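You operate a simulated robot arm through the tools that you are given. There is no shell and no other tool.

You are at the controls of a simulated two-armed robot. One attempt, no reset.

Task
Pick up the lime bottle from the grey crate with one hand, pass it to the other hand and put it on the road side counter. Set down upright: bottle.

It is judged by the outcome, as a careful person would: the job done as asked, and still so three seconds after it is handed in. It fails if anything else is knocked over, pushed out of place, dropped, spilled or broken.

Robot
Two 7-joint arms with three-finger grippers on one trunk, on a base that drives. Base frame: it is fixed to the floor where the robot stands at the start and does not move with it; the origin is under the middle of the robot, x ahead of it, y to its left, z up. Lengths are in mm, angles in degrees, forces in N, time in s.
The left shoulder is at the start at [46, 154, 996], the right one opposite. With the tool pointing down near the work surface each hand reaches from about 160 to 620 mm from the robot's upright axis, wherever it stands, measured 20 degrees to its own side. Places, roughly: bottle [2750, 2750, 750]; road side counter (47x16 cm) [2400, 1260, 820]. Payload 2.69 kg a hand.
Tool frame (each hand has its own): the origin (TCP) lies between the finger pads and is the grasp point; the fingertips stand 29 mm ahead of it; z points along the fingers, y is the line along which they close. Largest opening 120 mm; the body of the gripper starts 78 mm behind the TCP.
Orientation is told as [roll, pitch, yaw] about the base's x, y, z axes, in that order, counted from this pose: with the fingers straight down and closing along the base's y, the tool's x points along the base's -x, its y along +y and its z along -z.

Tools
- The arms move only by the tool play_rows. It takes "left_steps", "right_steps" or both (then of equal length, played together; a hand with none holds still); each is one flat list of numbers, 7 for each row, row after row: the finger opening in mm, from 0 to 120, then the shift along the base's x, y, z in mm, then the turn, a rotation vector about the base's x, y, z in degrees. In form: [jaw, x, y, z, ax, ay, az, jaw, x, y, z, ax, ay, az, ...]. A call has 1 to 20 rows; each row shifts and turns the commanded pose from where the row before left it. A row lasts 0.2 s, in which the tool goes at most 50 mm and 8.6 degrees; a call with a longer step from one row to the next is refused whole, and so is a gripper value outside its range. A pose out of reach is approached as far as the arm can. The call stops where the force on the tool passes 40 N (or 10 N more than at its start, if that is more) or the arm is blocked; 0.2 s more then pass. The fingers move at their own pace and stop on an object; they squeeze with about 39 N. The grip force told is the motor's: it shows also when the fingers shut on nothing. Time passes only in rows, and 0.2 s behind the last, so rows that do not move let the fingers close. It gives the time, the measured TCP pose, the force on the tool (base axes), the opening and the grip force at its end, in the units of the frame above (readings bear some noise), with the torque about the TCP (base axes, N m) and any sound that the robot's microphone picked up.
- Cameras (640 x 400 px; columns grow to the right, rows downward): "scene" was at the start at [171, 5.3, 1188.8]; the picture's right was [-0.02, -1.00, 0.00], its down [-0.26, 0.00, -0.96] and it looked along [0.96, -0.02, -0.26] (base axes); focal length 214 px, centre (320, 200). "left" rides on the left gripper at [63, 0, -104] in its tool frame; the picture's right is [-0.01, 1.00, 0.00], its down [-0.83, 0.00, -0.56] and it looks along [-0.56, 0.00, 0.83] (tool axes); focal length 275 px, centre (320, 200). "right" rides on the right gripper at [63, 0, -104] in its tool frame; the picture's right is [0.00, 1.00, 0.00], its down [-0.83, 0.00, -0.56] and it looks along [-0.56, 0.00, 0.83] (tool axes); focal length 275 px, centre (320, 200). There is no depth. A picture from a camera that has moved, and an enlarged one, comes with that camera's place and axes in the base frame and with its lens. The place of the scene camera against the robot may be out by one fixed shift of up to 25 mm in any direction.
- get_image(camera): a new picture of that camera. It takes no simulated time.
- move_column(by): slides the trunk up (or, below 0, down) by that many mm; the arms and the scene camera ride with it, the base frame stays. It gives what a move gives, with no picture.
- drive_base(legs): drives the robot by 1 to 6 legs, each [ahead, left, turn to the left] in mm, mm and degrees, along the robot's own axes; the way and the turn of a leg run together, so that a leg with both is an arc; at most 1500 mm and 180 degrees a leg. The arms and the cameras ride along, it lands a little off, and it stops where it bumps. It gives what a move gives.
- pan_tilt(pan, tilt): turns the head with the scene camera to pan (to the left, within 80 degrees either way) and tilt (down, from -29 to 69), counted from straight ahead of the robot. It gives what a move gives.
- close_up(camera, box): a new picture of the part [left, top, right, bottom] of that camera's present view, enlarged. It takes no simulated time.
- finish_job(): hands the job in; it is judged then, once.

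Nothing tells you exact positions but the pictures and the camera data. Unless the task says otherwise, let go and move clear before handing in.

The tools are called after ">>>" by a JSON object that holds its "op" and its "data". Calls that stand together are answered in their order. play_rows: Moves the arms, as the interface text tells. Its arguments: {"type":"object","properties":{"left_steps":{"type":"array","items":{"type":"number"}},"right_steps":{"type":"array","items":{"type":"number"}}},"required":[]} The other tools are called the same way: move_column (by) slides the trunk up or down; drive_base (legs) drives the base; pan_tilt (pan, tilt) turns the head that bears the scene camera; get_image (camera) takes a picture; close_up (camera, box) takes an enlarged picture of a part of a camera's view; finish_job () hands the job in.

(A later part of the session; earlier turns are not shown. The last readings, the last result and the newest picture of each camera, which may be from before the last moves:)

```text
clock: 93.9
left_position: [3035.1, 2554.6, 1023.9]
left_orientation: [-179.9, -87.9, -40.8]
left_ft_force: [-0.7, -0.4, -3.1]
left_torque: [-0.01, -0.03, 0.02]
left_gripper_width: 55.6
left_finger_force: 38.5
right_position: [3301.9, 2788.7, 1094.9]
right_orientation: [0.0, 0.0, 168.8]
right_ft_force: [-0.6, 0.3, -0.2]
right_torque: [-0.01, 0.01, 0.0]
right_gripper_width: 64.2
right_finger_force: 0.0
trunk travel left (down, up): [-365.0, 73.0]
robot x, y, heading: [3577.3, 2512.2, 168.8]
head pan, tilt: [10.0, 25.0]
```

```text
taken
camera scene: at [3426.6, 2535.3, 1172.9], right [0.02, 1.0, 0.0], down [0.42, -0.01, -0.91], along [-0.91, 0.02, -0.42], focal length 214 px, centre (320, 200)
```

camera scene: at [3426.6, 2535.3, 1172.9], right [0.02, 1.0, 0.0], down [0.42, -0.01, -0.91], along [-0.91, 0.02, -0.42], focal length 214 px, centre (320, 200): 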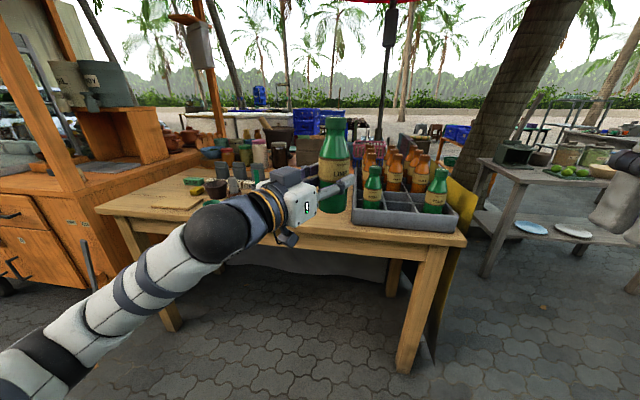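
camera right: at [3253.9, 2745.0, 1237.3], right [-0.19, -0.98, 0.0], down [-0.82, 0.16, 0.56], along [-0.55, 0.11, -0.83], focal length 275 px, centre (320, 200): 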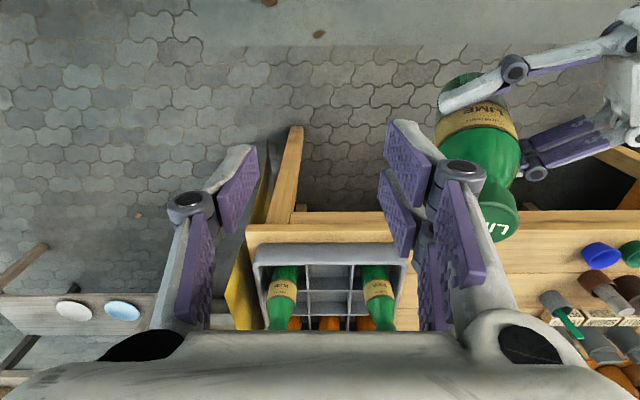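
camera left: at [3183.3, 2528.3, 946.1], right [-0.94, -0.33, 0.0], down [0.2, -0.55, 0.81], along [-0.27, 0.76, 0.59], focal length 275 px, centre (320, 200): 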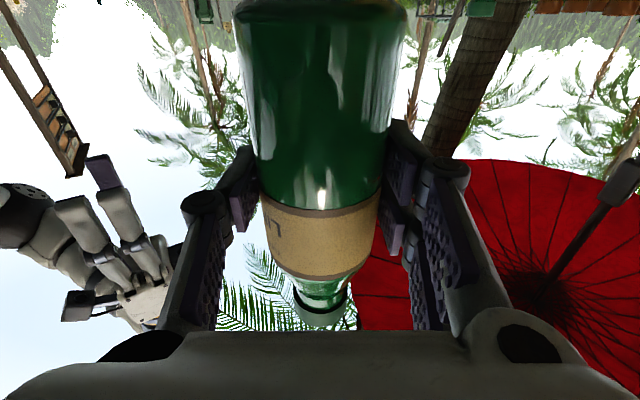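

The arm is comfortable again and the bottle upright. I'll now drive sideways to the left (parallel to the table and cart) until facing the counter, still ~350 mm short of it.

>>> {"op": "drive_base", "data": {"legs": [[0, 1290, 0]]}}

>>> {"op": "pan_tilt", "data": {"pan": 5, "tilt": 25}}

>>> {"op": "get_image", "data": {"camera": "scene"}}

>>> {"op": "get_image", "data": {"camera": "right"}}

```text
clock: 104.1
left_position: [2777.4, 1285.8, 1023.9]
left_orientation: [-179.8, -87.9, -41.1]
left_ft_force: [0.2, -0.5, -3.0]
left_torque: [-0.02, -0.04, -0.01]
left_gripper_width: 55.7
left_finger_force: 39.1
right_position: [3046.7, 1518.6, 1095.3]
right_orientation: [0.1, 0.0, 168.5]
right_ft_force: [-1.1, 0.2, 0.6]
right_torque: [0.01, -0.04, -0.02]
right_gripper_width: 64.1
right_finger_force: 0.0
trunk travel left (down, up): [-365.0, 73.0]
robot x, y, heading: [3324.6, 1240.2, 168.5]
head pan, tilt: [10.0, 25.0]
```

```text
clock: 104.7
left_position: [2779.2, 1285.3, 1024.0]
left_orientation: [-179.7, -87.8, -41.4]
left_ft_force: [-0.5, -0.5, -3.3]
left_torque: [-0.03, -0.04, -0.01]
left_gripper_width: 55.6
left_finger_force: 39.0
right_position: [3045.9, 1517.4, 1095.3]
right_orientation: [0.1, 0.0, 168.5]
right_ft_force: [-0.9, 0.4, 0.5]
right_torque: [0.0, -0.03, -0.02]
right_gripper_width: 64.0
right_finger_force: 0.1
trunk travel left (down, up): [-365.0, 73.0]
robot x, y, heading: [3324.8, 1243.7, 168.3]
head pan, tilt: [5.0, 25.0]
```

```text
taken
camera scene: at [3170.6, 1271.0, 1172.9], right [0.11, 0.99, 0.0], down [0.42, -0.05, -0.91], along [-0.9, 0.1, -0.42], focal length 214 px, centre (320, 200)
```

scene: 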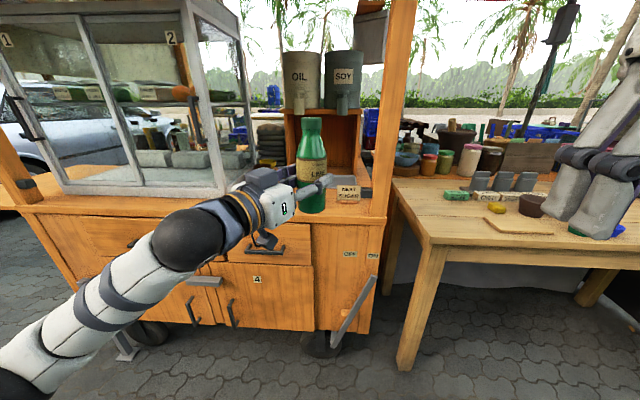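

```text
taken
camera right: at [3109.3, 1506.3, 1198.9], right [-0.2, -0.98, 0.0], down [-0.81, 0.16, 0.56], along [-0.55, 0.11, -0.83], focal length 275 px, centre (320, 200)
```

right: 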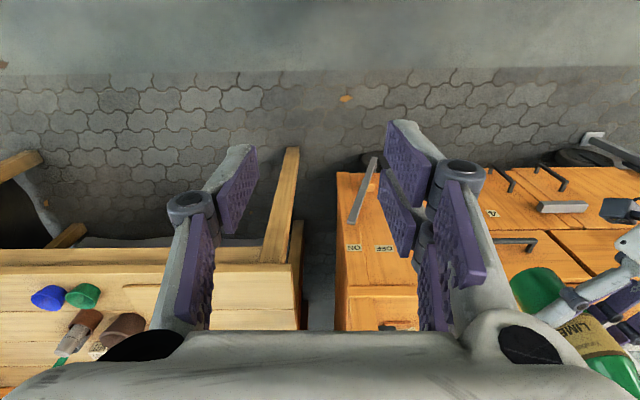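

I'm now in front of the counter. Zooming to see what stands on the strip.

>>> {"op": "close_up", "data": {"camera": "scene", "box": [200, 100, 420, 240]}}

>>> {"op": "get_image", "data": {"camera": "left"}}

```text
2.86 times, centred on (310, 170) of scene
camera zoom: at [3170.6, 1271.0, 1172.9], right [0.11, 0.99, 0.0], down [0.42, -0.05, -0.91], along [-0.9, 0.1, -0.42], focal length 613 px, centre (349, 286)
```

zoom: 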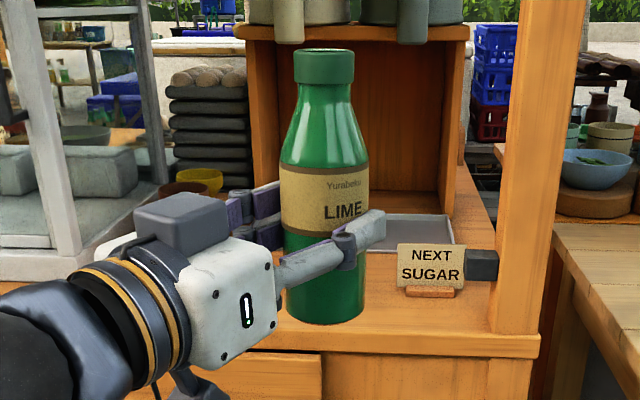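

```text
taken
camera left: at [2855.3, 1218.3, 956.0], right [-0.66, -0.75, 0.0], down [0.44, -0.38, 0.81], along [-0.61, 0.53, 0.59], focal length 275 px, centre (320, 200)
```

left: 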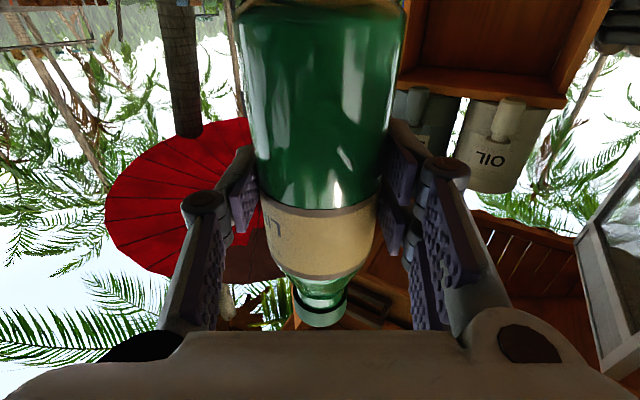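

The "NEXT SUGAR" sign stands near the corner post; the strip between it and the glass case is free. I want the counter's edge and height accurately, so I'll bring the right hand (as an inspection camera) a little forward.

>>> {"op": "play_rows", "data": {"right_steps": [64, -33, -9, 0, 0, 0, 0, 64, -33, -9, 0, 0, 0, 0, 64, -33, -9, 0, 0, 0, 0, 64, -33, -9, 0, 0, 0, 0, 64, 0, 0, 0, 0, 0, 0]}}

>>> {"op": "get_image", "data": {"camera": "right"}}

```text
clock: 105.9
left_position: [2778.8, 1285.0, 1024.0]
left_orientation: [179.7, -87.8, -40.7]
left_ft_force: [-0.8, -0.2, -3.8]
left_torque: [-0.03, -0.01, 0.02]
left_gripper_width: 55.4
left_finger_force: 38.8
right_position: [2916.7, 1483.1, 1094.9]
right_orientation: [0.1, -0.1, 168.5]
right_ft_force: [-0.1, -0.9, -0.4]
right_torque: [0.0, 0.04, 0.0]
right_gripper_width: 63.9
right_finger_force: 0.0
trunk travel left (down, up): [-365.0, 73.0]
robot x, y, heading: [3323.8, 1239.2, 168.4]
head pan, tilt: [5.0, 25.0]
```

```text
taken
camera right: at [2979.2, 1470.6, 1199.8], right [-0.2, -0.98, 0.0], down [-0.81, 0.16, 0.56], along [-0.55, 0.11, -0.83], focal length 275 px, centre (320, 200)
```

right: 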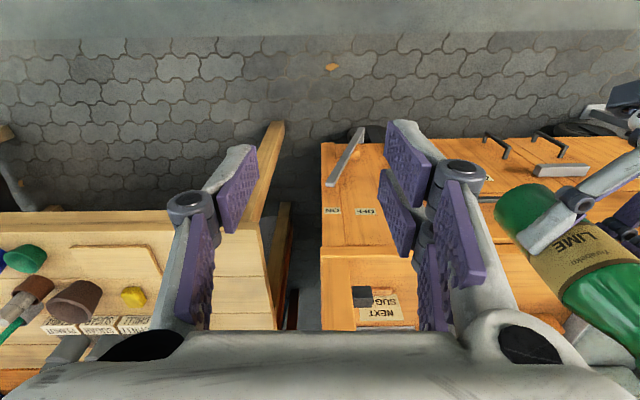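

I can see the counter's front edge, the black post fitting and the sign from above. Zooming for precise pixels.

>>> {"op": "close_up", "data": {"camera": "right", "box": [300, 180, 500, 340]}}

```text
2.50 times, centred on (400, 260) of right
camera zoom: at [2979.2, 1470.6, 1199.8], right [-0.2, -0.98, 0.0], down [-0.81, 0.16, 0.56], along [-0.55, 0.11, -0.83], focal length 688 px, centre (120, 50)
```

zoom: 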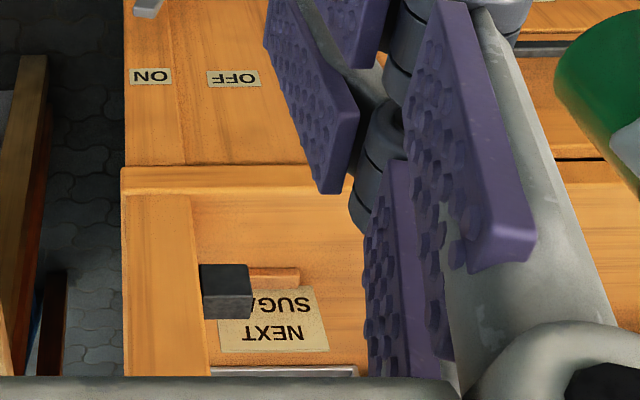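

The strip is ~240 mm deep, from the front edge (x≈2545 at y≈1260) to the steel lids, and the free patch's middle lies ~120 mm inside the edge. With the hand horizontal its camera housing would foul the edge there, so I'll re-grip at a steeper angle: the right hand takes the cap again while the left changes its tilt. First, lower the bottle to the middle so the right arm has headroom.

>>> {"op": "play_rows", "data": {"left_steps": [40, 11.6, 13.8, -20, 0, 0, 0, 40, 11.6, 13.8, -20, 0, 0, 0, 40, 11.6, 13.8, -20, 0, 0, 0, 40, 11.6, 13.8, -20, 0, 0, 0, 40, 11.6, 13.8, -20, 0, 0, 0, 40, 0, 0, 0, 0, 0, 0]}}

>>> {"op": "get_image", "data": {"camera": "scene"}}

>>> {"op": "get_image", "data": {"camera": "right"}}

```text
clock: 107.3
left_position: [2786.8, 1294.8, 1010.5]
left_orientation: [180.1, -87.9, -41.0]
left_ft_force: [0.6, -0.5, -3.0]
left_torque: [-0.01, -0.05, 0.02]
left_gripper_width: 55.4
left_finger_force: 39.0
left hand out of reach, approached as far as the arm can: row 1, 2, 3, 4, 5
right_position: [2916.3, 1482.5, 1095.4]
right_orientation: [0.1, 0.0, 168.4]
right_ft_force: [0.3, -0.8, 0.2]
right_torque: [0.01, 0.0, -0.02]
right_gripper_width: 64.3
right_finger_force: 0.0
trunk travel left (down, up): [-365.0, 73.0]
robot x, y, heading: [3323.2, 1242.2, 168.1]
head pan, tilt: [5.0, 25.0]
```

```text
taken
camera scene: at [3170.6, 1271.1, 1172.9], right [0.11, 0.99, 0.0], down [0.42, -0.05, -0.91], along [-0.9, 0.1, -0.42], focal length 214 px, centre (320, 200)
```

scene: 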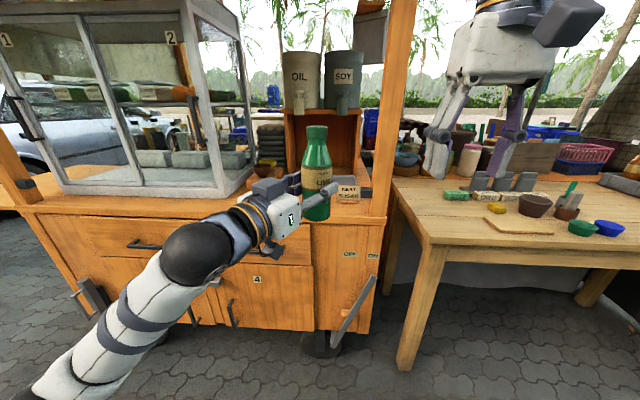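

```text
taken
camera right: at [2979.2, 1470.4, 1199.7], right [-0.2, -0.98, 0.0], down [-0.81, 0.16, 0.56], along [-0.55, 0.11, -0.83], focal length 275 px, centre (320, 200)
```

right: 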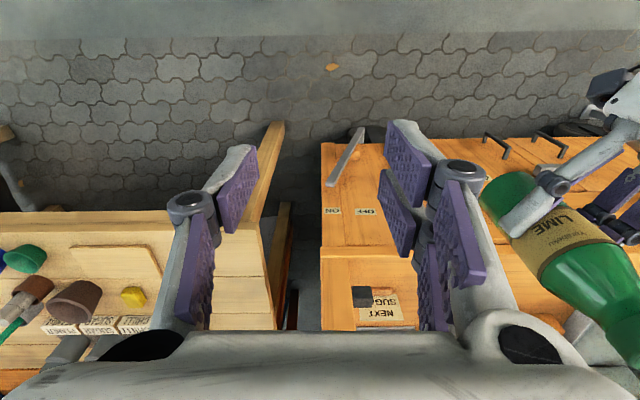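

The left arm can't go lower with the hand that flat, so I'll return to the handover pose used before (hand pointing 60° inward), which was comfortable. First the right hand steps 60 mm away, then the left swings back.

>>> {"op": "play_rows", "data": {"left_steps": [40, 0, 0, 0, 0, 0, 0, 40, 0, 0, 0, 0, 0, 0, 40, 4.1, 20, 1, 0, 0, -7.7, 40, 4.1, 20, 1, 0, 0, -7.7, 40, 4.1, 20, 1, 0, 0, -7.7, 40, 4.1, 20, 1, 0, 0, -7.7, 40, 0, 0, 0, 0, 0, 0], "right_steps": [64, 6.1, 29.4, 0, 0, 0, 0, 64, 6.1, 29.4, 0, 0, 0, 0, 64, 0, 0, 0, 0, 0, 0, 64, 0, 0, 0, 0, 0, 0, 64, 0, 0, 0, 0, 0, 0, 64, 0, 0, 0, 0, 0, 0, 64, 0, 0, 0, 0, 0, 0]}}

>>> {"op": "get_image", "data": {"camera": "scene"}}

```text
clock: 108.9
left_position: [2802.8, 1374.3, 1016.5]
left_orientation: [178.9, -87.9, -70.5]
left_ft_force: [-0.7, 0.0, -3.4]
left_torque: [-0.01, -0.05, 0.03]
left_gripper_width: 55.8
left_finger_force: 38.9
right_position: [2925.8, 1541.2, 1096.8]
right_orientation: [0.1, 0.0, 168.3]
right_ft_force: [1.1, 0.4, 0.1]
right_torque: [-0.02, 0.01, -0.02]
right_gripper_width: 64.3
right_finger_force: 0.1
trunk travel left (down, up): [-365.0, 73.0]
robot x, y, heading: [3324.2, 1235.2, 168.3]
head pan, tilt: [5.0, 25.0]
```

```text
taken
camera scene: at [3170.6, 1271.0, 1172.9], right [0.11, 0.99, 0.0], down [0.42, -0.05, -0.91], along [-0.9, 0.1, -0.42], focal length 214 px, centre (320, 200)
```

scene: 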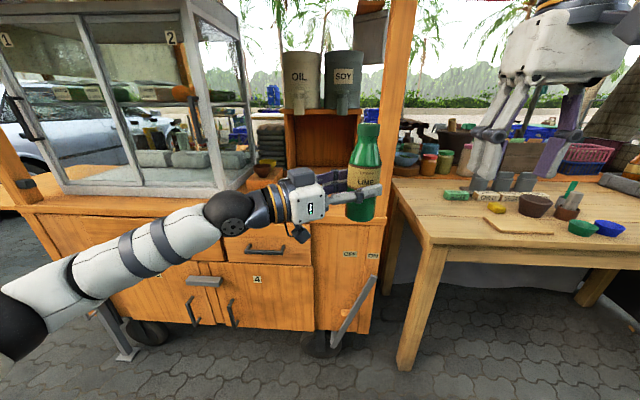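

The left hand has swung back without trouble. Now drawing it back toward the robot to the earlier handover spot.

>>> {"op": "play_rows", "data": {"left_steps": [40, 24, -4.9, -0.5, 0, 0, 0, 40, 24, -4.9, -0.5, 0, 0, 0, 40, 24, -4.9, -0.5, 0, 0, 0, 40, 26, -5.3, -0.5, 0, 0, 0, 40, 0, 0, 0, 0, 0, 0]}}

>>> {"op": "pan_tilt", "data": {"pan": -5, "tilt": 20}}

>>> {"op": "get_image", "data": {"camera": "scene"}}

>>> {"op": "close_up", "data": {"camera": "scene", "box": [220, 120, 420, 300]}}

>>> {"op": "get_image", "data": {"camera": "right"}}

```text
clock: 110.1
left_position: [2903.4, 1354.8, 1014.1]
left_orientation: [-179.5, -87.9, -72.3]
left_ft_force: [0.4, 0.0, -2.9]
left_torque: [-0.05, 0.01, 0.02]
left_gripper_width: 55.6
left_finger_force: 39.0
right_position: [2928.4, 1541.3, 1095.9]
right_orientation: [0.1, -0.1, 168.4]
right_ft_force: [0.3, 0.2, -0.8]
right_torque: [-0.01, 0.01, -0.03]
right_gripper_width: 63.9
right_finger_force: 0.1
trunk travel left (down, up): [-365.0, 73.0]
robot x, y, heading: [3323.2, 1239.5, 168.3]
head pan, tilt: [5.0, 25.0]
```

```text
clock: 110.9
left_position: [2904.4, 1354.4, 1014.7]
left_orientation: [-179.7, -87.8, -72.0]
left_ft_force: [0.5, 0.3, -2.9]
left_torque: [-0.06, -0.02, 0.02]
left_gripper_width: 55.8
left_finger_force: 39.0
right_position: [2926.8, 1540.7, 1096.3]
right_orientation: [0.1, 0.0, 168.4]
right_ft_force: [0.4, 0.2, 0.7]
right_torque: [-0.01, -0.02, 0.01]
right_gripper_width: 64.1
right_finger_force: 0.1
trunk travel left (down, up): [-365.0, 73.0]
robot x, y, heading: [3321.9, 1242.2, 168.4]
head pan, tilt: [-5.0, 20.0]
```

```text
taken
camera scene: at [3172.9, 1287.0, 1181.0], right [0.28, 0.96, 0.0], down [0.33, -0.1, -0.94], along [-0.9, 0.27, -0.34], focal length 214 px, centre (320, 200)
```

scene: 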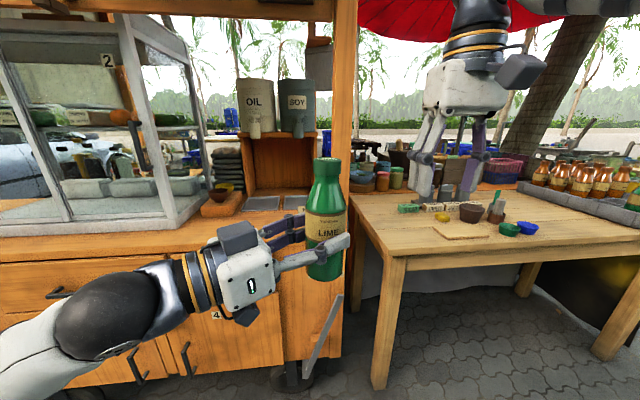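

```text
2.22 times, centred on (320, 210) of scene
camera zoom: at [3172.9, 1287.0, 1181.0], right [0.28, 0.96, 0.0], down [0.33, -0.1, -0.94], along [-0.9, 0.27, -0.34], focal length 477 px, centre (320, 178)
```

zoom: 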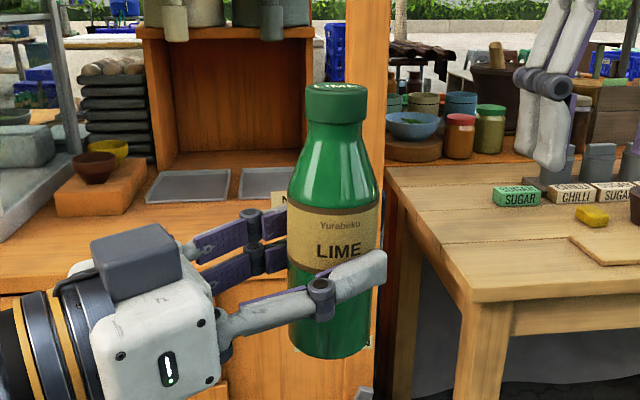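

```text
taken
camera right: at [2989.8, 1529.4, 1200.4], right [-0.2, -0.98, 0.0], down [-0.81, 0.16, 0.56], along [-0.55, 0.11, -0.83], focal length 275 px, centre (320, 200)
```

right: 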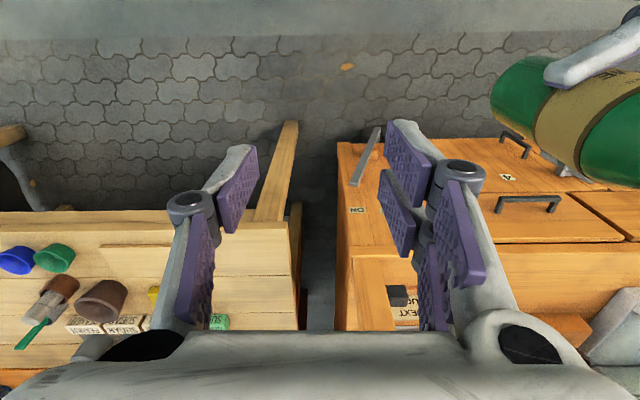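

The bottle is upright and back at the handover spot. I'll try lowering it ~60 mm here so that the right hand can come and go from above.

>>> {"op": "play_rows", "data": {"left_steps": [40, 0, 0, -15, 0, 0, 0, 40, 0, 0, -15, 0, 0, 0, 40, 0, 0, -15, 0, 0, 0, 40, 0, 0, -15, 0, 0, 0, 40, 0, 0, 0, 0, 0, 0]}}

>>> {"op": "get_image", "data": {"camera": "scene"}}

```text
clock: 112.1
left_position: [2901.2, 1354.3, 954.4]
left_orientation: [-180.0, -87.8, -71.7]
left_ft_force: [0.3, -0.4, -3.3]
left_torque: [-0.02, -0.02, 0.01]
left_gripper_width: 55.6
left_finger_force: 38.4
right_position: [2927.3, 1541.1, 1095.9]
right_orientation: [0.1, 0.0, 168.4]
right_ft_force: [0.0, -0.3, -1.1]
right_torque: [0.0, 0.0, -0.02]
right_gripper_width: 63.9
right_finger_force: 0.1
trunk travel left (down, up): [-365.0, 73.0]
robot x, y, heading: [3325.9, 1240.3, 168.4]
head pan, tilt: [-5.0, 20.0]
```

```text
taken
camera scene: at [3173.0, 1287.1, 1181.0], right [0.29, 0.96, 0.0], down [0.33, -0.1, -0.94], along [-0.9, 0.27, -0.34], focal length 214 px, centre (320, 200)
```

scene: 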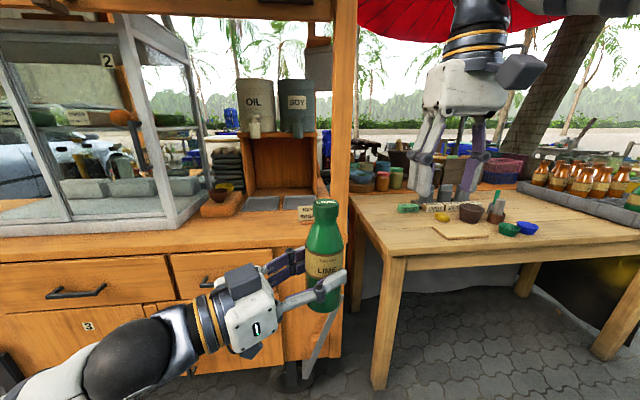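

The bottle lowered fine and stays upright; its cap top should be at about (2897, 1368, 1060). I'll bring the right hand above it with a wide opening.

>>> {"op": "play_rows", "data": {"right_steps": [84, 0, 0, 20, 0, 0, 0, 84, -6, -34.6, 0, 0, 0, 0, 84, -6, -34.6, 0, 0, 0, 0, 84, -6, -34.6, 0, 0, 0, 0, 84, -6, -34.6, 0, 0, 0, 0, 84, -6, -34.6, 0, 0, 0, 0, 84, 0, 0, 0, 0, 0, 0]}}

>>> {"op": "get_image", "data": {"camera": "right"}}

>>> {"op": "get_image", "data": {"camera": "scene"}}

```text
clock: 113.7
left_position: [2903.9, 1354.2, 954.6]
left_orientation: [-179.9, -87.9, -71.9]
left_ft_force: [1.1, 0.7, -3.2]
left_torque: [-0.02, -0.01, -0.01]
left_gripper_width: 55.5
left_finger_force: 39.1
right_position: [2898.4, 1367.2, 1115.5]
right_orientation: [0.1, -0.1, 168.3]
right_ft_force: [-0.6, -0.9, -0.7]
right_torque: [0.01, -0.01, -0.02]
right_gripper_width: 84.0
right_finger_force: 0.0
trunk travel left (down, up): [-365.0, 73.0]
robot x, y, heading: [3324.0, 1238.7, 168.3]
head pan, tilt: [-5.0, 20.0]
```

```text
taken
camera right: at [2961.4, 1356.7, 1219.7], right [-0.2, -0.98, 0.0], down [-0.81, 0.16, 0.56], along [-0.55, 0.11, -0.83], focal length 275 px, centre (320, 200)
```

right: 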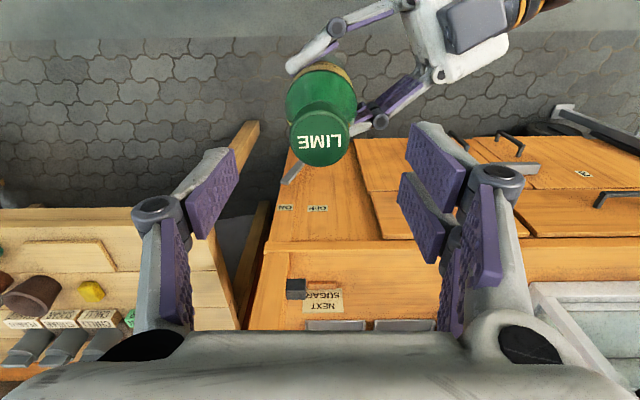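

```text
taken
camera scene: at [3173.1, 1287.4, 1181.0], right [0.29, 0.96, 0.0], down [0.33, -0.1, -0.94], along [-0.9, 0.27, -0.34], focal length 214 px, centre (320, 200)
```

scene: 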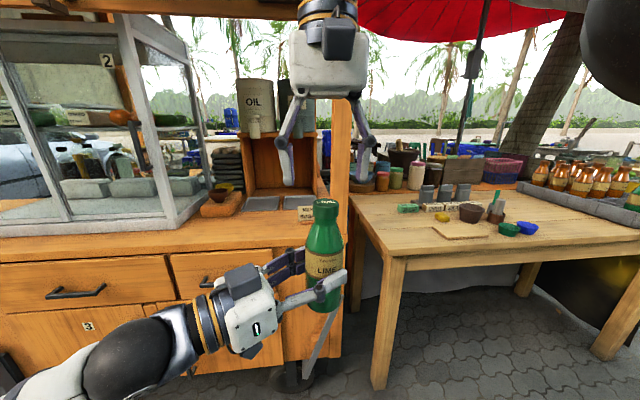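

The cap is right under the right hand (2898, 1370, ~1060). Descending onto it with the fingers open, then checking.

>>> {"op": "play_rows", "data": {"right_steps": [70, 0, 2, -18, 0, 0, 0, 66, 0, 0, -18, 0, 0, 0, 66, 0, 0, -12, 0, 0, 0, 66, 0, 0, -7, 0, 0, 0, 66, 0, 0, 0, 0, 0, 0]}}

>>> {"op": "get_image", "data": {"camera": "right"}}

>>> {"op": "close_up", "data": {"camera": "scene", "box": [220, 120, 420, 320]}}

```text
clock: 114.9
left_position: [2902.4, 1354.5, 955.0]
left_orientation: [-179.8, -87.9, -72.1]
left_ft_force: [0.8, 0.6, -2.6]
left_torque: [-0.07, 0.0, 0.01]
left_gripper_width: 55.2
left_finger_force: 38.5
right_position: [2896.4, 1369.9, 1059.2]
right_orientation: [0.1, 0.0, 168.5]
right_ft_force: [-0.7, 0.5, 1.1]
right_torque: [0.01, 0.01, 0.02]
right_gripper_width: 65.9
right_finger_force: 0.0
trunk travel left (down, up): [-365.0, 73.0]
robot x, y, heading: [3324.2, 1240.6, 168.3]
head pan, tilt: [-5.0, 20.0]
```

```text
taken
camera right: at [2959.9, 1358.9, 1164.2], right [-0.2, -0.98, 0.0], down [-0.81, 0.16, 0.56], along [-0.55, 0.11, -0.83], focal length 275 px, centre (320, 200)
```

right: 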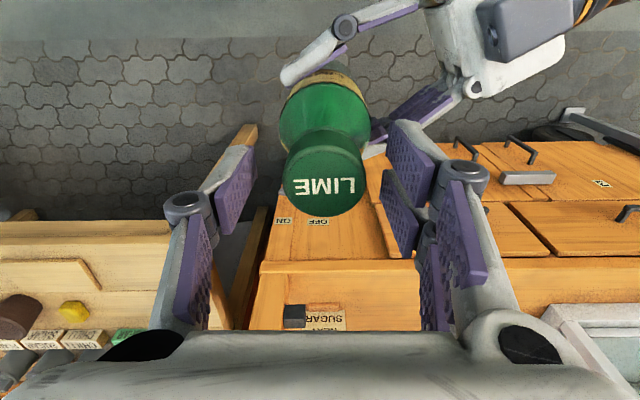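

```text
2.00 times, centred on (320, 220) of scene
camera zoom: at [3173.0, 1287.1, 1181.0], right [0.29, 0.96, 0.0], down [0.33, -0.1, -0.94], along [-0.9, 0.27, -0.34], focal length 429 px, centre (320, 160)
```

zoom: 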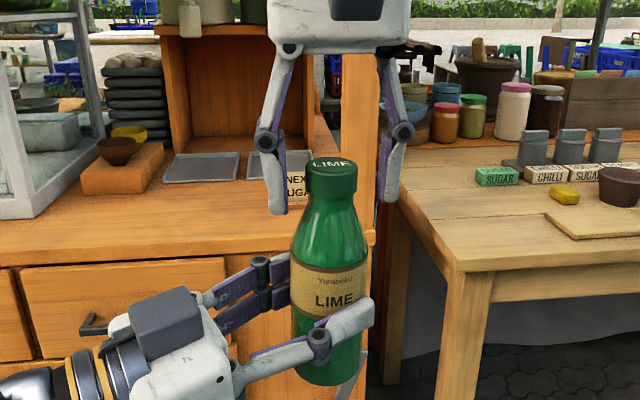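

The fingers straddle the cap. Zooming to check centring and depth before closing.

>>> {"op": "close_up", "data": {"camera": "right", "box": [240, 110, 420, 250]}}

```text
2.86 times, centred on (330, 180) of right
camera zoom: at [2959.9, 1358.9, 1164.2], right [-0.2, -0.98, 0.0], down [-0.81, 0.16, 0.56], along [-0.55, 0.11, -0.83], focal length 786 px, centre (291, 257)
```

zoom: 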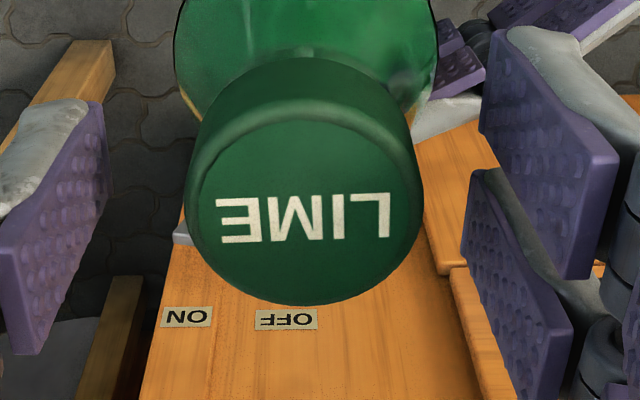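

Centred to within ~3 mm laterally and the depth matches. A 2.5 mm correction, then close the right hand on the cap.

>>> {"op": "play_rows", "data": {"right_steps": [66, 2.5, -1, 0, 0, 0, 0, 50, 0, 0, 0, 0, 0, 0, 40, 0, 0, 0, 0, 0, 0, 20, 0, 0, 0, 0, 0, 0, 20, 0, 0, 0, 0, 0, 0]}}

>>> {"op": "close_up", "data": {"camera": "scene", "box": [220, 120, 420, 320]}}

>>> {"op": "get_image", "data": {"camera": "left"}}

```text
clock: 116.1
left_position: [2903.1, 1353.7, 954.6]
left_orientation: [-179.6, -87.9, -72.2]
left_ft_force: [0.8, 10.9, -2.5]
left_torque: [-0.67, 0.11, -0.09]
left_gripper_width: 56.0
left_finger_force: 39.3
right_position: [2899.1, 1369.3, 1060.4]
right_orientation: [0.2, 0.0, 168.5]
right_ft_force: [-1.5, -10.6, -0.4]
right_torque: [-0.42, 0.01, 0.03]
right_gripper_width: 36.0
right_finger_force: 39.2
trunk travel left (down, up): [-365.0, 73.0]
robot x, y, heading: [3322.3, 1239.0, 168.5]
head pan, tilt: [-5.0, 20.0]
```

```text
2.00 times, centred on (320, 220) of scene
camera zoom: at [3173.0, 1287.1, 1181.0], right [0.29, 0.96, 0.0], down [0.33, -0.1, -0.94], along [-0.9, 0.27, -0.34], focal length 429 px, centre (320, 160)
```

zoom: 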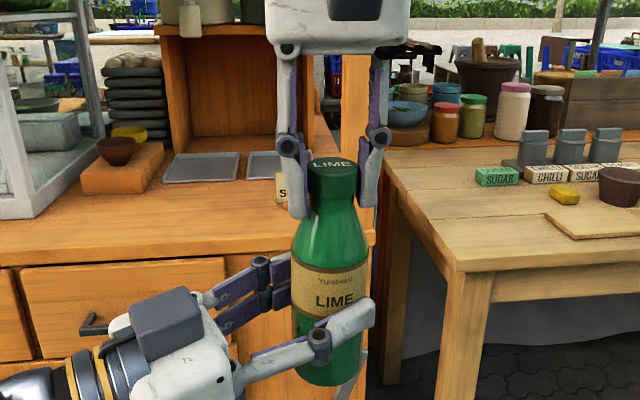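

```text
taken
camera left: at [2934.7, 1257.4, 886.5], right [-0.95, -0.31, 0.0], down [0.19, -0.56, 0.81], along [-0.25, 0.77, 0.59], focal length 275 px, centre (320, 200)
```

left: 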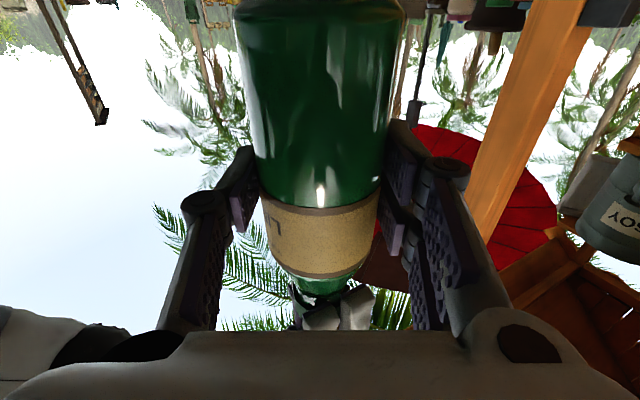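

Both hands hold it, with a ~10 N sideways preload between them. I'll relieve that with a 2 mm shift of the right hand before opening the left.

>>> {"op": "play_rows", "data": {"right_steps": [20, 0, -2, 0, 0, 0, 0, 20, 0, 0, 0, 0, 0, 0]}}

```text
clock: 116.7
left_position: [2901.6, 1354.5, 955.4]
left_orientation: [180.0, -87.9, -71.8]
left_ft_force: [3.8, 0.0, -5.7]
left_torque: [0.06, 0.36, -0.28]
left_gripper_width: 55.5
left_finger_force: 39.2
right_position: [2898.6, 1368.5, 1059.5]
right_orientation: [0.0, -0.1, 168.3]
right_ft_force: [-3.2, 0.2, 3.1]
right_torque: [-0.1, -0.04, 0.23]
right_gripper_width: 36.1
right_finger_force: 39.0
trunk travel left (down, up): [-365.0, 73.0]
robot x, y, heading: [3320.6, 1239.2, 168.2]
head pan, tilt: [-5.0, 20.0]
```

The preload is gone. Now opening the left hand while the right holds the cap, then checking that the bottle hangs straight.

>>> {"op": "play_rows", "data": {"left_steps": [62, 0, 0, 0, 0, 0, 0, 80, 0, 0, 0, 0, 0, 0, 110, 0, 0, 0, 0, 0, 0, 120, 0, 0, 0, 0, 0, 0]}}

>>> {"op": "close_up", "data": {"camera": "scene", "box": [220, 120, 420, 320]}}

>>> {"op": "get_image", "data": {"camera": "left"}}

```text
clock: 117.7
left_position: [2901.8, 1354.3, 954.9]
left_orientation: [-179.8, -87.9, -72.0]
left_ft_force: [0.0, -0.1, -0.4]
left_torque: [-0.01, 0.0, 0.05]
left_gripper_width: 119.9
left_finger_force: 0.2
right_position: [2899.8, 1366.6, 1060.4]
right_orientation: [0.1, -0.1, 168.3]
right_ft_force: [-0.4, 0.6, 0.8]
right_torque: [0.0, 0.0, 0.03]
right_gripper_width: 35.9
right_finger_force: 39.1
trunk travel left (down, up): [-365.0, 73.0]
robot x, y, heading: [3321.5, 1237.9, 168.5]
head pan, tilt: [-5.0, 20.0]
```

```text
2.00 times, centred on (320, 220) of scene
camera zoom: at [3173.0, 1287.1, 1181.0], right [0.29, 0.96, 0.0], down [0.33, -0.1, -0.94], along [-0.9, 0.27, -0.34], focal length 429 px, centre (320, 160)
```

zoom: 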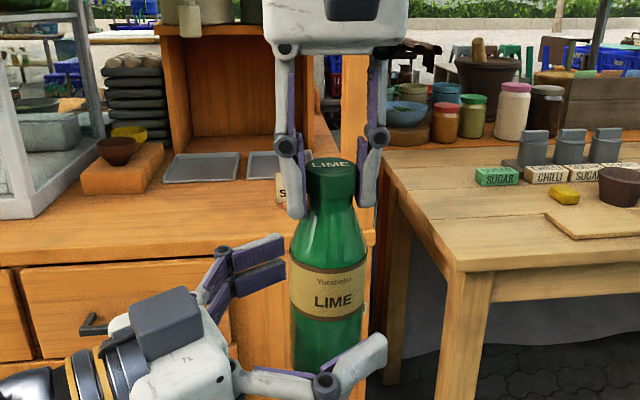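

```text
taken
camera left: at [2934.4, 1257.3, 886.6], right [-0.95, -0.31, 0.0], down [0.19, -0.56, 0.81], along [-0.25, 0.77, 0.59], focal length 275 px, centre (320, 200)
```

left: 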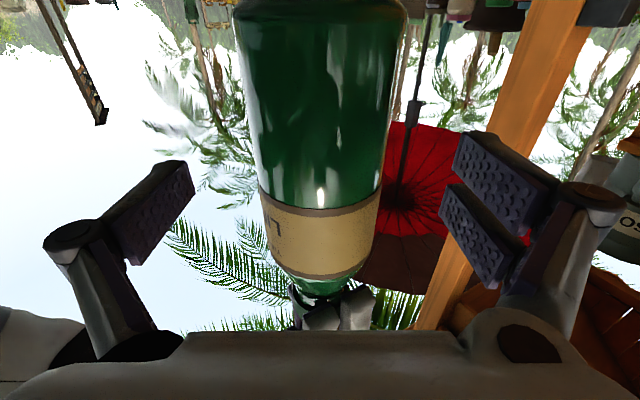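

The bottle hangs straight from the right hand. I'll back the left hand off along its finger line and re-pitch it to ~27° below horizontal.

>>> {"op": "play_rows", "data": {"left_steps": [120, 8, -24.7, 0, 0, 0, 0, 120, 8, -24.7, 0, 0, 0, 0, 120, 8, -24.7, 0, 0, 0, 0, 120, 8, -24.7, 0, 0, 0, 0, 120, 8, -24.7, 0, 0, 0, 0, 120, 0, 0, 2, -6.94, -2.26, 0, 120, 0, 0, 2, -6.94, -2.26, 0, 120, 0, 0, 2, -6.94, -2.26, 0, 120, 0, 0, 3, -6.94, -2.26, 0, 120, 0, 0, 0, 0, 0, 0]}}

>>> {"op": "get_image", "data": {"camera": "scene"}}

>>> {"op": "get_image", "data": {"camera": "left"}}

```text
clock: 119.9
left_position: [2937.7, 1228.9, 961.8]
left_orientation: [0.1, -62.9, 108.0]
left_ft_force: [-0.6, -0.9, -0.7]
left_torque: [0.03, 0.0, -0.04]
left_gripper_width: 119.8
left_finger_force: 0.1
left hand out of reach, approached as far as the arm can: row 6
right_position: [2899.3, 1367.0, 1060.9]
right_orientation: [0.1, 0.1, 168.3]
right_ft_force: [-0.2, 0.5, 0.1]
right_torque: [-0.01, -0.02, 0.01]
right_gripper_width: 36.5
right_finger_force: 38.9
trunk travel left (down, up): [-365.0, 73.0]
robot x, y, heading: [3320.0, 1243.3, 168.5]
head pan, tilt: [-5.0, 20.0]
```

```text
taken
camera scene: at [3173.0, 1287.0, 1181.0], right [0.29, 0.96, 0.0], down [0.33, -0.1, -0.94], along [-0.9, 0.27, -0.34], focal length 214 px, centre (320, 200)
```

scene: 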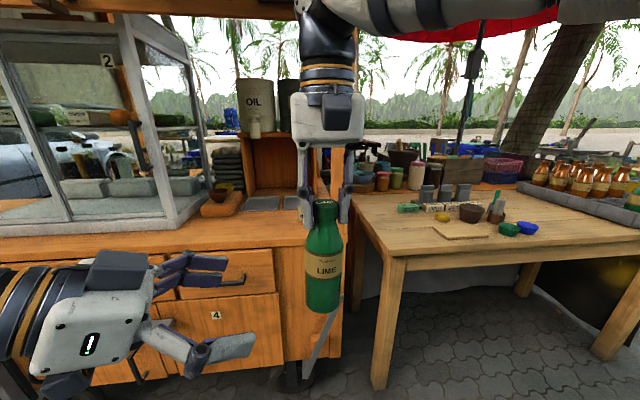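

```text
taken
camera left: at [2976.1, 1113.9, 953.0], right [-0.95, -0.31, 0.0], down [0.04, -0.11, 0.99], along [-0.31, 0.94, 0.12], focal length 275 px, centre (320, 200)
```

left: 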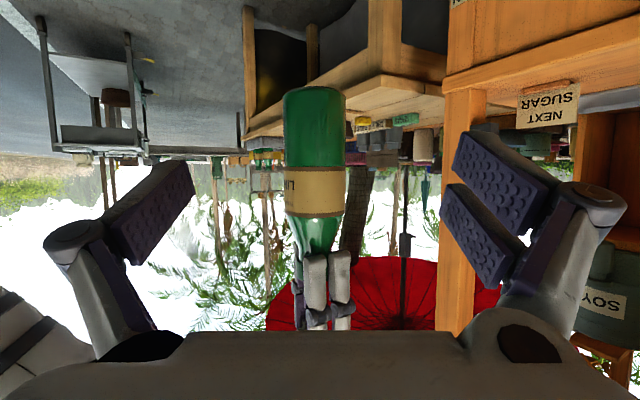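

The left hand is now tilted 27° down, and the bottle base reads z≈889. I'll approach along the finger line with a 6 mm sideways correction, most of the way first.

>>> {"op": "play_rows", "data": {"left_steps": [120, 2, 20, 0.5, 0, 0, 0, 120, -8, 22, 0.5, 0, 0, 0, 120, -8, 22, 0.5, 0, 0, 0, 120, -8, 22, 0.5, 0, 0, 0, 120, -8, 22, 0, 0, 0, 0, 120, 0, 0, 0, 0, 0, 0]}}

>>> {"op": "get_image", "data": {"camera": "left"}}

>>> {"op": "close_up", "data": {"camera": "scene", "box": [180, 100, 420, 320]}}

>>> {"op": "get_image", "data": {"camera": "right"}}

```text
clock: 121.3
left_position: [2907.3, 1339.2, 964.0]
left_orientation: [0.2, -62.9, 108.0]
left_ft_force: [0.8, -0.5, 0.4]
left_torque: [0.0, 0.02, 0.0]
left_gripper_width: 120.1
left_finger_force: 0.1
right_position: [2898.9, 1366.2, 1059.9]
right_orientation: [0.0, 0.0, 168.4]
right_ft_force: [0.6, 0.1, -0.7]
right_torque: [0.04, -0.01, -0.01]
right_gripper_width: 36.1
right_finger_force: 38.6
trunk travel left (down, up): [-365.0, 73.0]
robot x, y, heading: [3323.0, 1239.2, 168.4]
head pan, tilt: [-5.0, 20.0]
```

```text
taken
camera left: at [2945.2, 1223.6, 954.3], right [-0.95, -0.31, 0.01], down [0.04, -0.11, 0.99], along [-0.31, 0.94, 0.12], focal length 275 px, centre (320, 200)
```

left: 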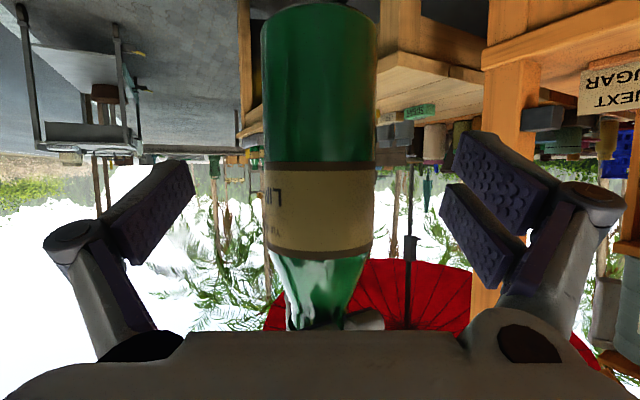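

```text
1.82 times, centred on (300, 210) of scene
camera zoom: at [3173.0, 1286.9, 1181.0], right [0.29, 0.96, 0.0], down [0.33, -0.1, -0.94], along [-0.9, 0.27, -0.34], focal length 390 px, centre (356, 182)
```

zoom: 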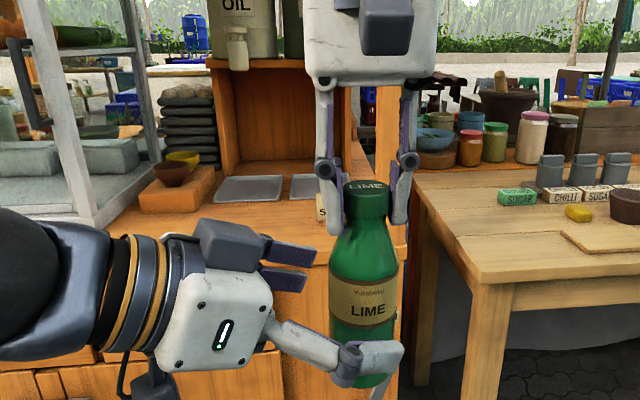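

```text
taken
camera right: at [2962.4, 1355.5, 1164.2], right [-0.2, -0.98, 0.0], down [-0.81, 0.16, 0.56], along [-0.55, 0.11, -0.83], focal length 275 px, centre (320, 200)
```

right: 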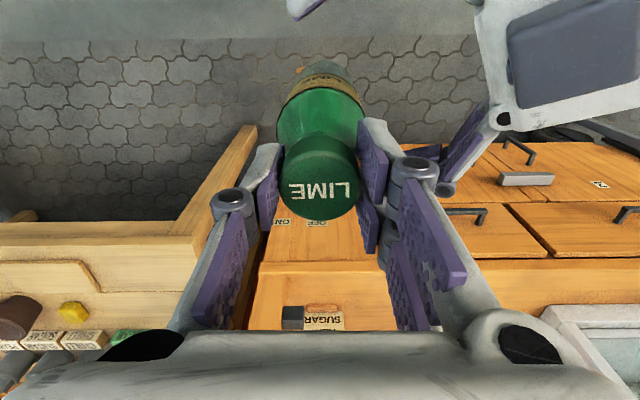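

Aligned within 1 mm; 28 mm remain. Advancing and then closing the left hand on the body.

>>> {"op": "play_rows", "data": {"left_steps": [120, -4.2, 12.9, 0, 0, 0, 0, 120, -4.2, 12.9, 0, 0, 0, 0, 120, 0, 0, 0, 0, 0, 0, 90, 0, 0, 0, 0, 0, 0, 70, 0, 0, 0, 0, 0, 0, 50, 0, 0, 0, 0, 0, 0, 40, 0, 0, 0, 0, 0, 0, 40, 0, 0, 0, 0, 0, 0]}}

>>> {"op": "get_image", "data": {"camera": "left"}}

>>> {"op": "close_up", "data": {"camera": "scene", "box": [180, 100, 420, 320]}}

>>> {"op": "get_image", "data": {"camera": "right"}}

```text
clock: 123.1
left_position: [2899.4, 1365.4, 963.9]
left_orientation: [0.2, -63.0, 107.9]
left_ft_force: [-2.7, -1.9, 0.1]
left_torque: [0.06, 0.31, -0.03]
left_gripper_width: 54.9
left_finger_force: 39.3
right_position: [2901.0, 1367.0, 1060.8]
right_orientation: [0.1, -0.1, 168.4]
right_ft_force: [3.0, 1.3, -0.1]
right_torque: [0.05, -0.6, 0.01]
right_gripper_width: 36.1
right_finger_force: 38.4
trunk travel left (down, up): [-365.0, 73.0]
robot x, y, heading: [3320.9, 1237.0, 168.5]
head pan, tilt: [-5.0, 20.0]
```

```text
taken
camera left: at [2937.5, 1249.1, 955.0], right [-0.95, -0.31, 0.01], down [0.04, -0.11, 0.99], along [-0.31, 0.94, 0.12], focal length 275 px, centre (320, 200)
```

left: 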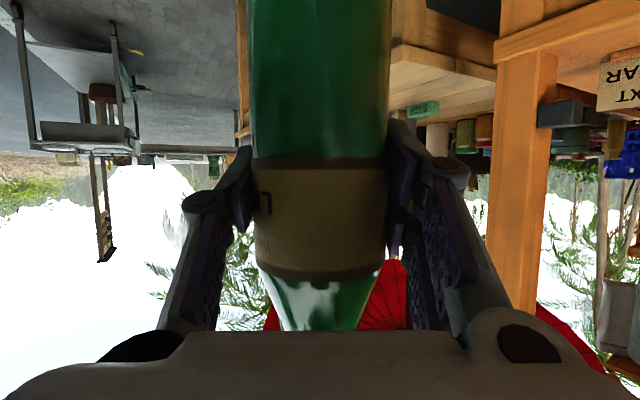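

```text
1.82 times, centred on (300, 210) of scene
camera zoom: at [3173.0, 1287.1, 1181.0], right [0.29, 0.96, 0.0], down [0.33, -0.1, -0.94], along [-0.9, 0.27, -0.34], focal length 390 px, centre (356, 182)
```

zoom: 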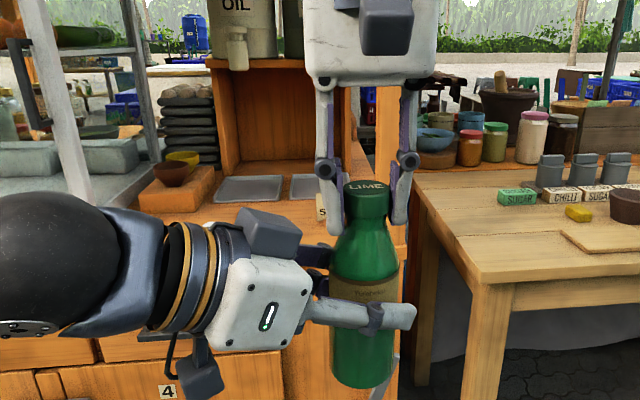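

```text
taken
camera right: at [2962.4, 1355.8, 1164.2], right [-0.2, -0.98, 0.0], down [-0.81, 0.16, 0.56], along [-0.55, 0.11, -0.83], focal length 275 px, centre (320, 200)
```

right: 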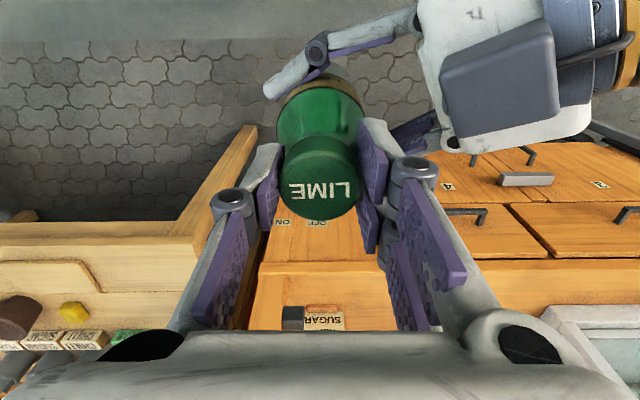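

The left hand holds the body again (54.9 mm, 39 N) at the steeper angle, both hands nearly force-free. Opening the right hand and raising it straight up 55 mm, nothing sideways yet.

>>> {"op": "play_rows", "data": {"right_steps": [45, 0, 0, 0, 0, 0, 0, 64, 0, 0, 0, 0, 0, 0, 64, 0, 0, 0, 0, 0, 0, 64, 0, 0, 10, 0, 0, 0, 64, 0, 0, 15, 0, 0, 0, 64, 0, 0, 15, 0, 0, 0, 64, 0, 0, 15, 0, 0, 0, 64, 0, 0, 0, 0, 0, 0]}}

>>> {"op": "get_image", "data": {"camera": "right"}}

>>> {"op": "close_up", "data": {"camera": "scene", "box": [180, 100, 420, 320]}}

```text
clock: 124.9
left_position: [2899.4, 1365.8, 964.5]
left_orientation: [0.2, -62.9, 108.0]
left_ft_force: [-0.4, 0.5, 0.0]
left_torque: [0.0, 0.0, 0.0]
left_gripper_width: 54.9
left_finger_force: 38.9
right_position: [2899.3, 1366.8, 1114.7]
right_orientation: [0.0, 0.0, 168.4]
right_ft_force: [0.1, 0.1, -0.7]
right_torque: [0.0, -0.02, -0.03]
right_gripper_width: 64.2
right_finger_force: 0.1
trunk travel left (down, up): [-365.0, 73.0]
robot x, y, heading: [3323.5, 1240.3, 168.6]
head pan, tilt: [-5.0, 20.0]
```

```text
taken
camera right: at [2962.4, 1355.7, 1219.4], right [-0.2, -0.98, 0.0], down [-0.81, 0.16, 0.56], along [-0.55, 0.11, -0.83], focal length 275 px, centre (320, 200)
```

right: 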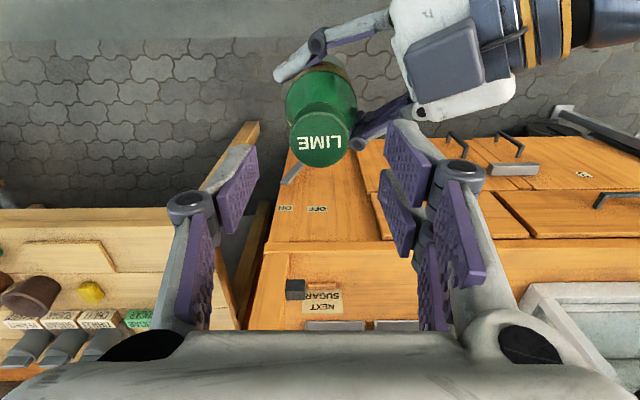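

```text
1.82 times, centred on (300, 210) of scene
camera zoom: at [3173.0, 1287.2, 1181.0], right [0.29, 0.96, 0.0], down [0.33, -0.1, -0.94], along [-0.9, 0.27, -0.34], focal length 390 px, centre (356, 182)
```

zoom: 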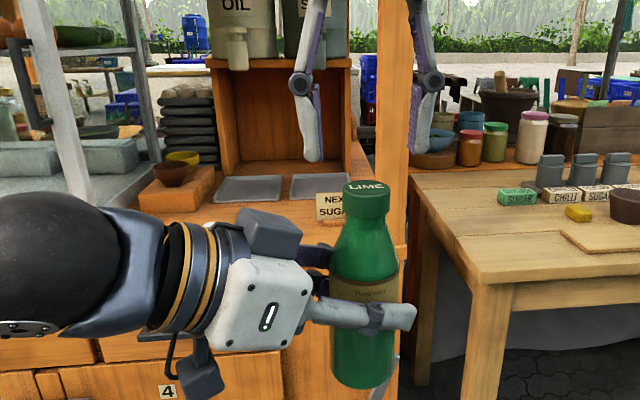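

The bottle is now in the left hand alone, upright, and the right hand is clear above it. I'll move the right hand away to the right at this height.

>>> {"op": "play_rows", "data": {"right_steps": [64, 6.1, 29.4, 0, 0, 0, 0, 64, 6.1, 29.4, 0, 0, 0, 0, 64, 6.1, 29.4, 0, 0, 0, 0, 64, 6.1, 29.4, 0, 0, 0, 0, 64, 6.1, 29.4, 0, 0, 0, 0, 64, 0, 0, 0, 0, 0, 0]}}

>>> {"op": "play_rows", "data": {"left_steps": [40, -29.4, 6, 0, 0, 0, 0, 40, -29.4, 6, 0, 0, 0, 0, 40, -13.7, -17.4, 0, 0, 0, 7.5, 40, -13.7, -17.4, 0, 0, 0, 7.5, 40, -13.7, -17.4, 0, 0, 0, 7.5, 40, 0, 0, 0, 0, 0, 0]}}

>>> {"op": "get_image", "data": {"camera": "scene"}}

```text
clock: 126.3
left_position: [2899.9, 1364.8, 963.6]
left_orientation: [0.1, -62.9, 108.0]
left_ft_force: [-0.3, -0.9, 0.5]
left_torque: [0.02, -0.01, -0.03]
left_gripper_width: 54.8
left_finger_force: 38.8
right_position: [2928.6, 1516.4, 1115.7]
right_orientation: [0.0, -0.1, 168.4]
right_ft_force: [0.6, 0.3, -0.6]
right_torque: [-0.01, 0.04, 0.01]
right_gripper_width: 64.0
right_finger_force: 0.1
trunk travel left (down, up): [-365.0, 73.0]
robot x, y, heading: [3324.1, 1238.7, 168.3]
head pan, tilt: [-5.0, 20.0]
```

```text
clock: 127.7
left_position: [2799.4, 1322.7, 963.2]
left_orientation: [0.2, -62.9, 130.6]
left_ft_force: [-0.7, 0.1, 1.0]
left_torque: [-0.03, -0.02, 0.01]
left_gripper_width: 55.0
left_finger_force: 39.0
right_position: [2930.2, 1515.8, 1115.2]
right_orientation: [0.2, 0.0, 168.4]
right_ft_force: [-0.8, 0.2, -0.5]
right_torque: [0.0, 0.01, 0.02]
right_gripper_width: 63.9
right_finger_force: 0.0
trunk travel left (down, up): [-365.0, 73.0]
robot x, y, heading: [3322.5, 1237.7, 168.3]
head pan, tilt: [-5.0, 20.0]
```

```text
taken
camera scene: at [3172.9, 1287.2, 1181.0], right [0.29, 0.96, 0.0], down [0.33, -0.1, -0.94], along [-0.9, 0.27, -0.34], focal length 214 px, centre (320, 200)
```

scene: 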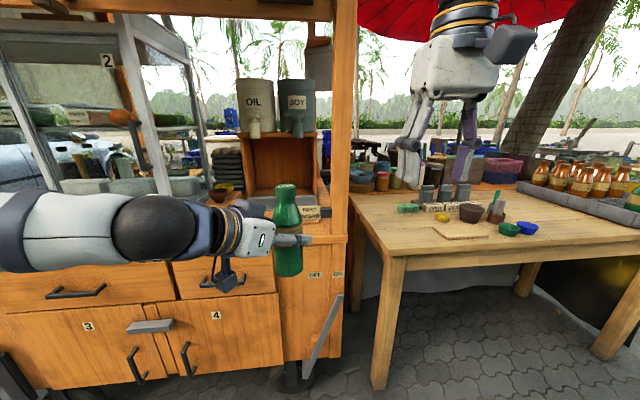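

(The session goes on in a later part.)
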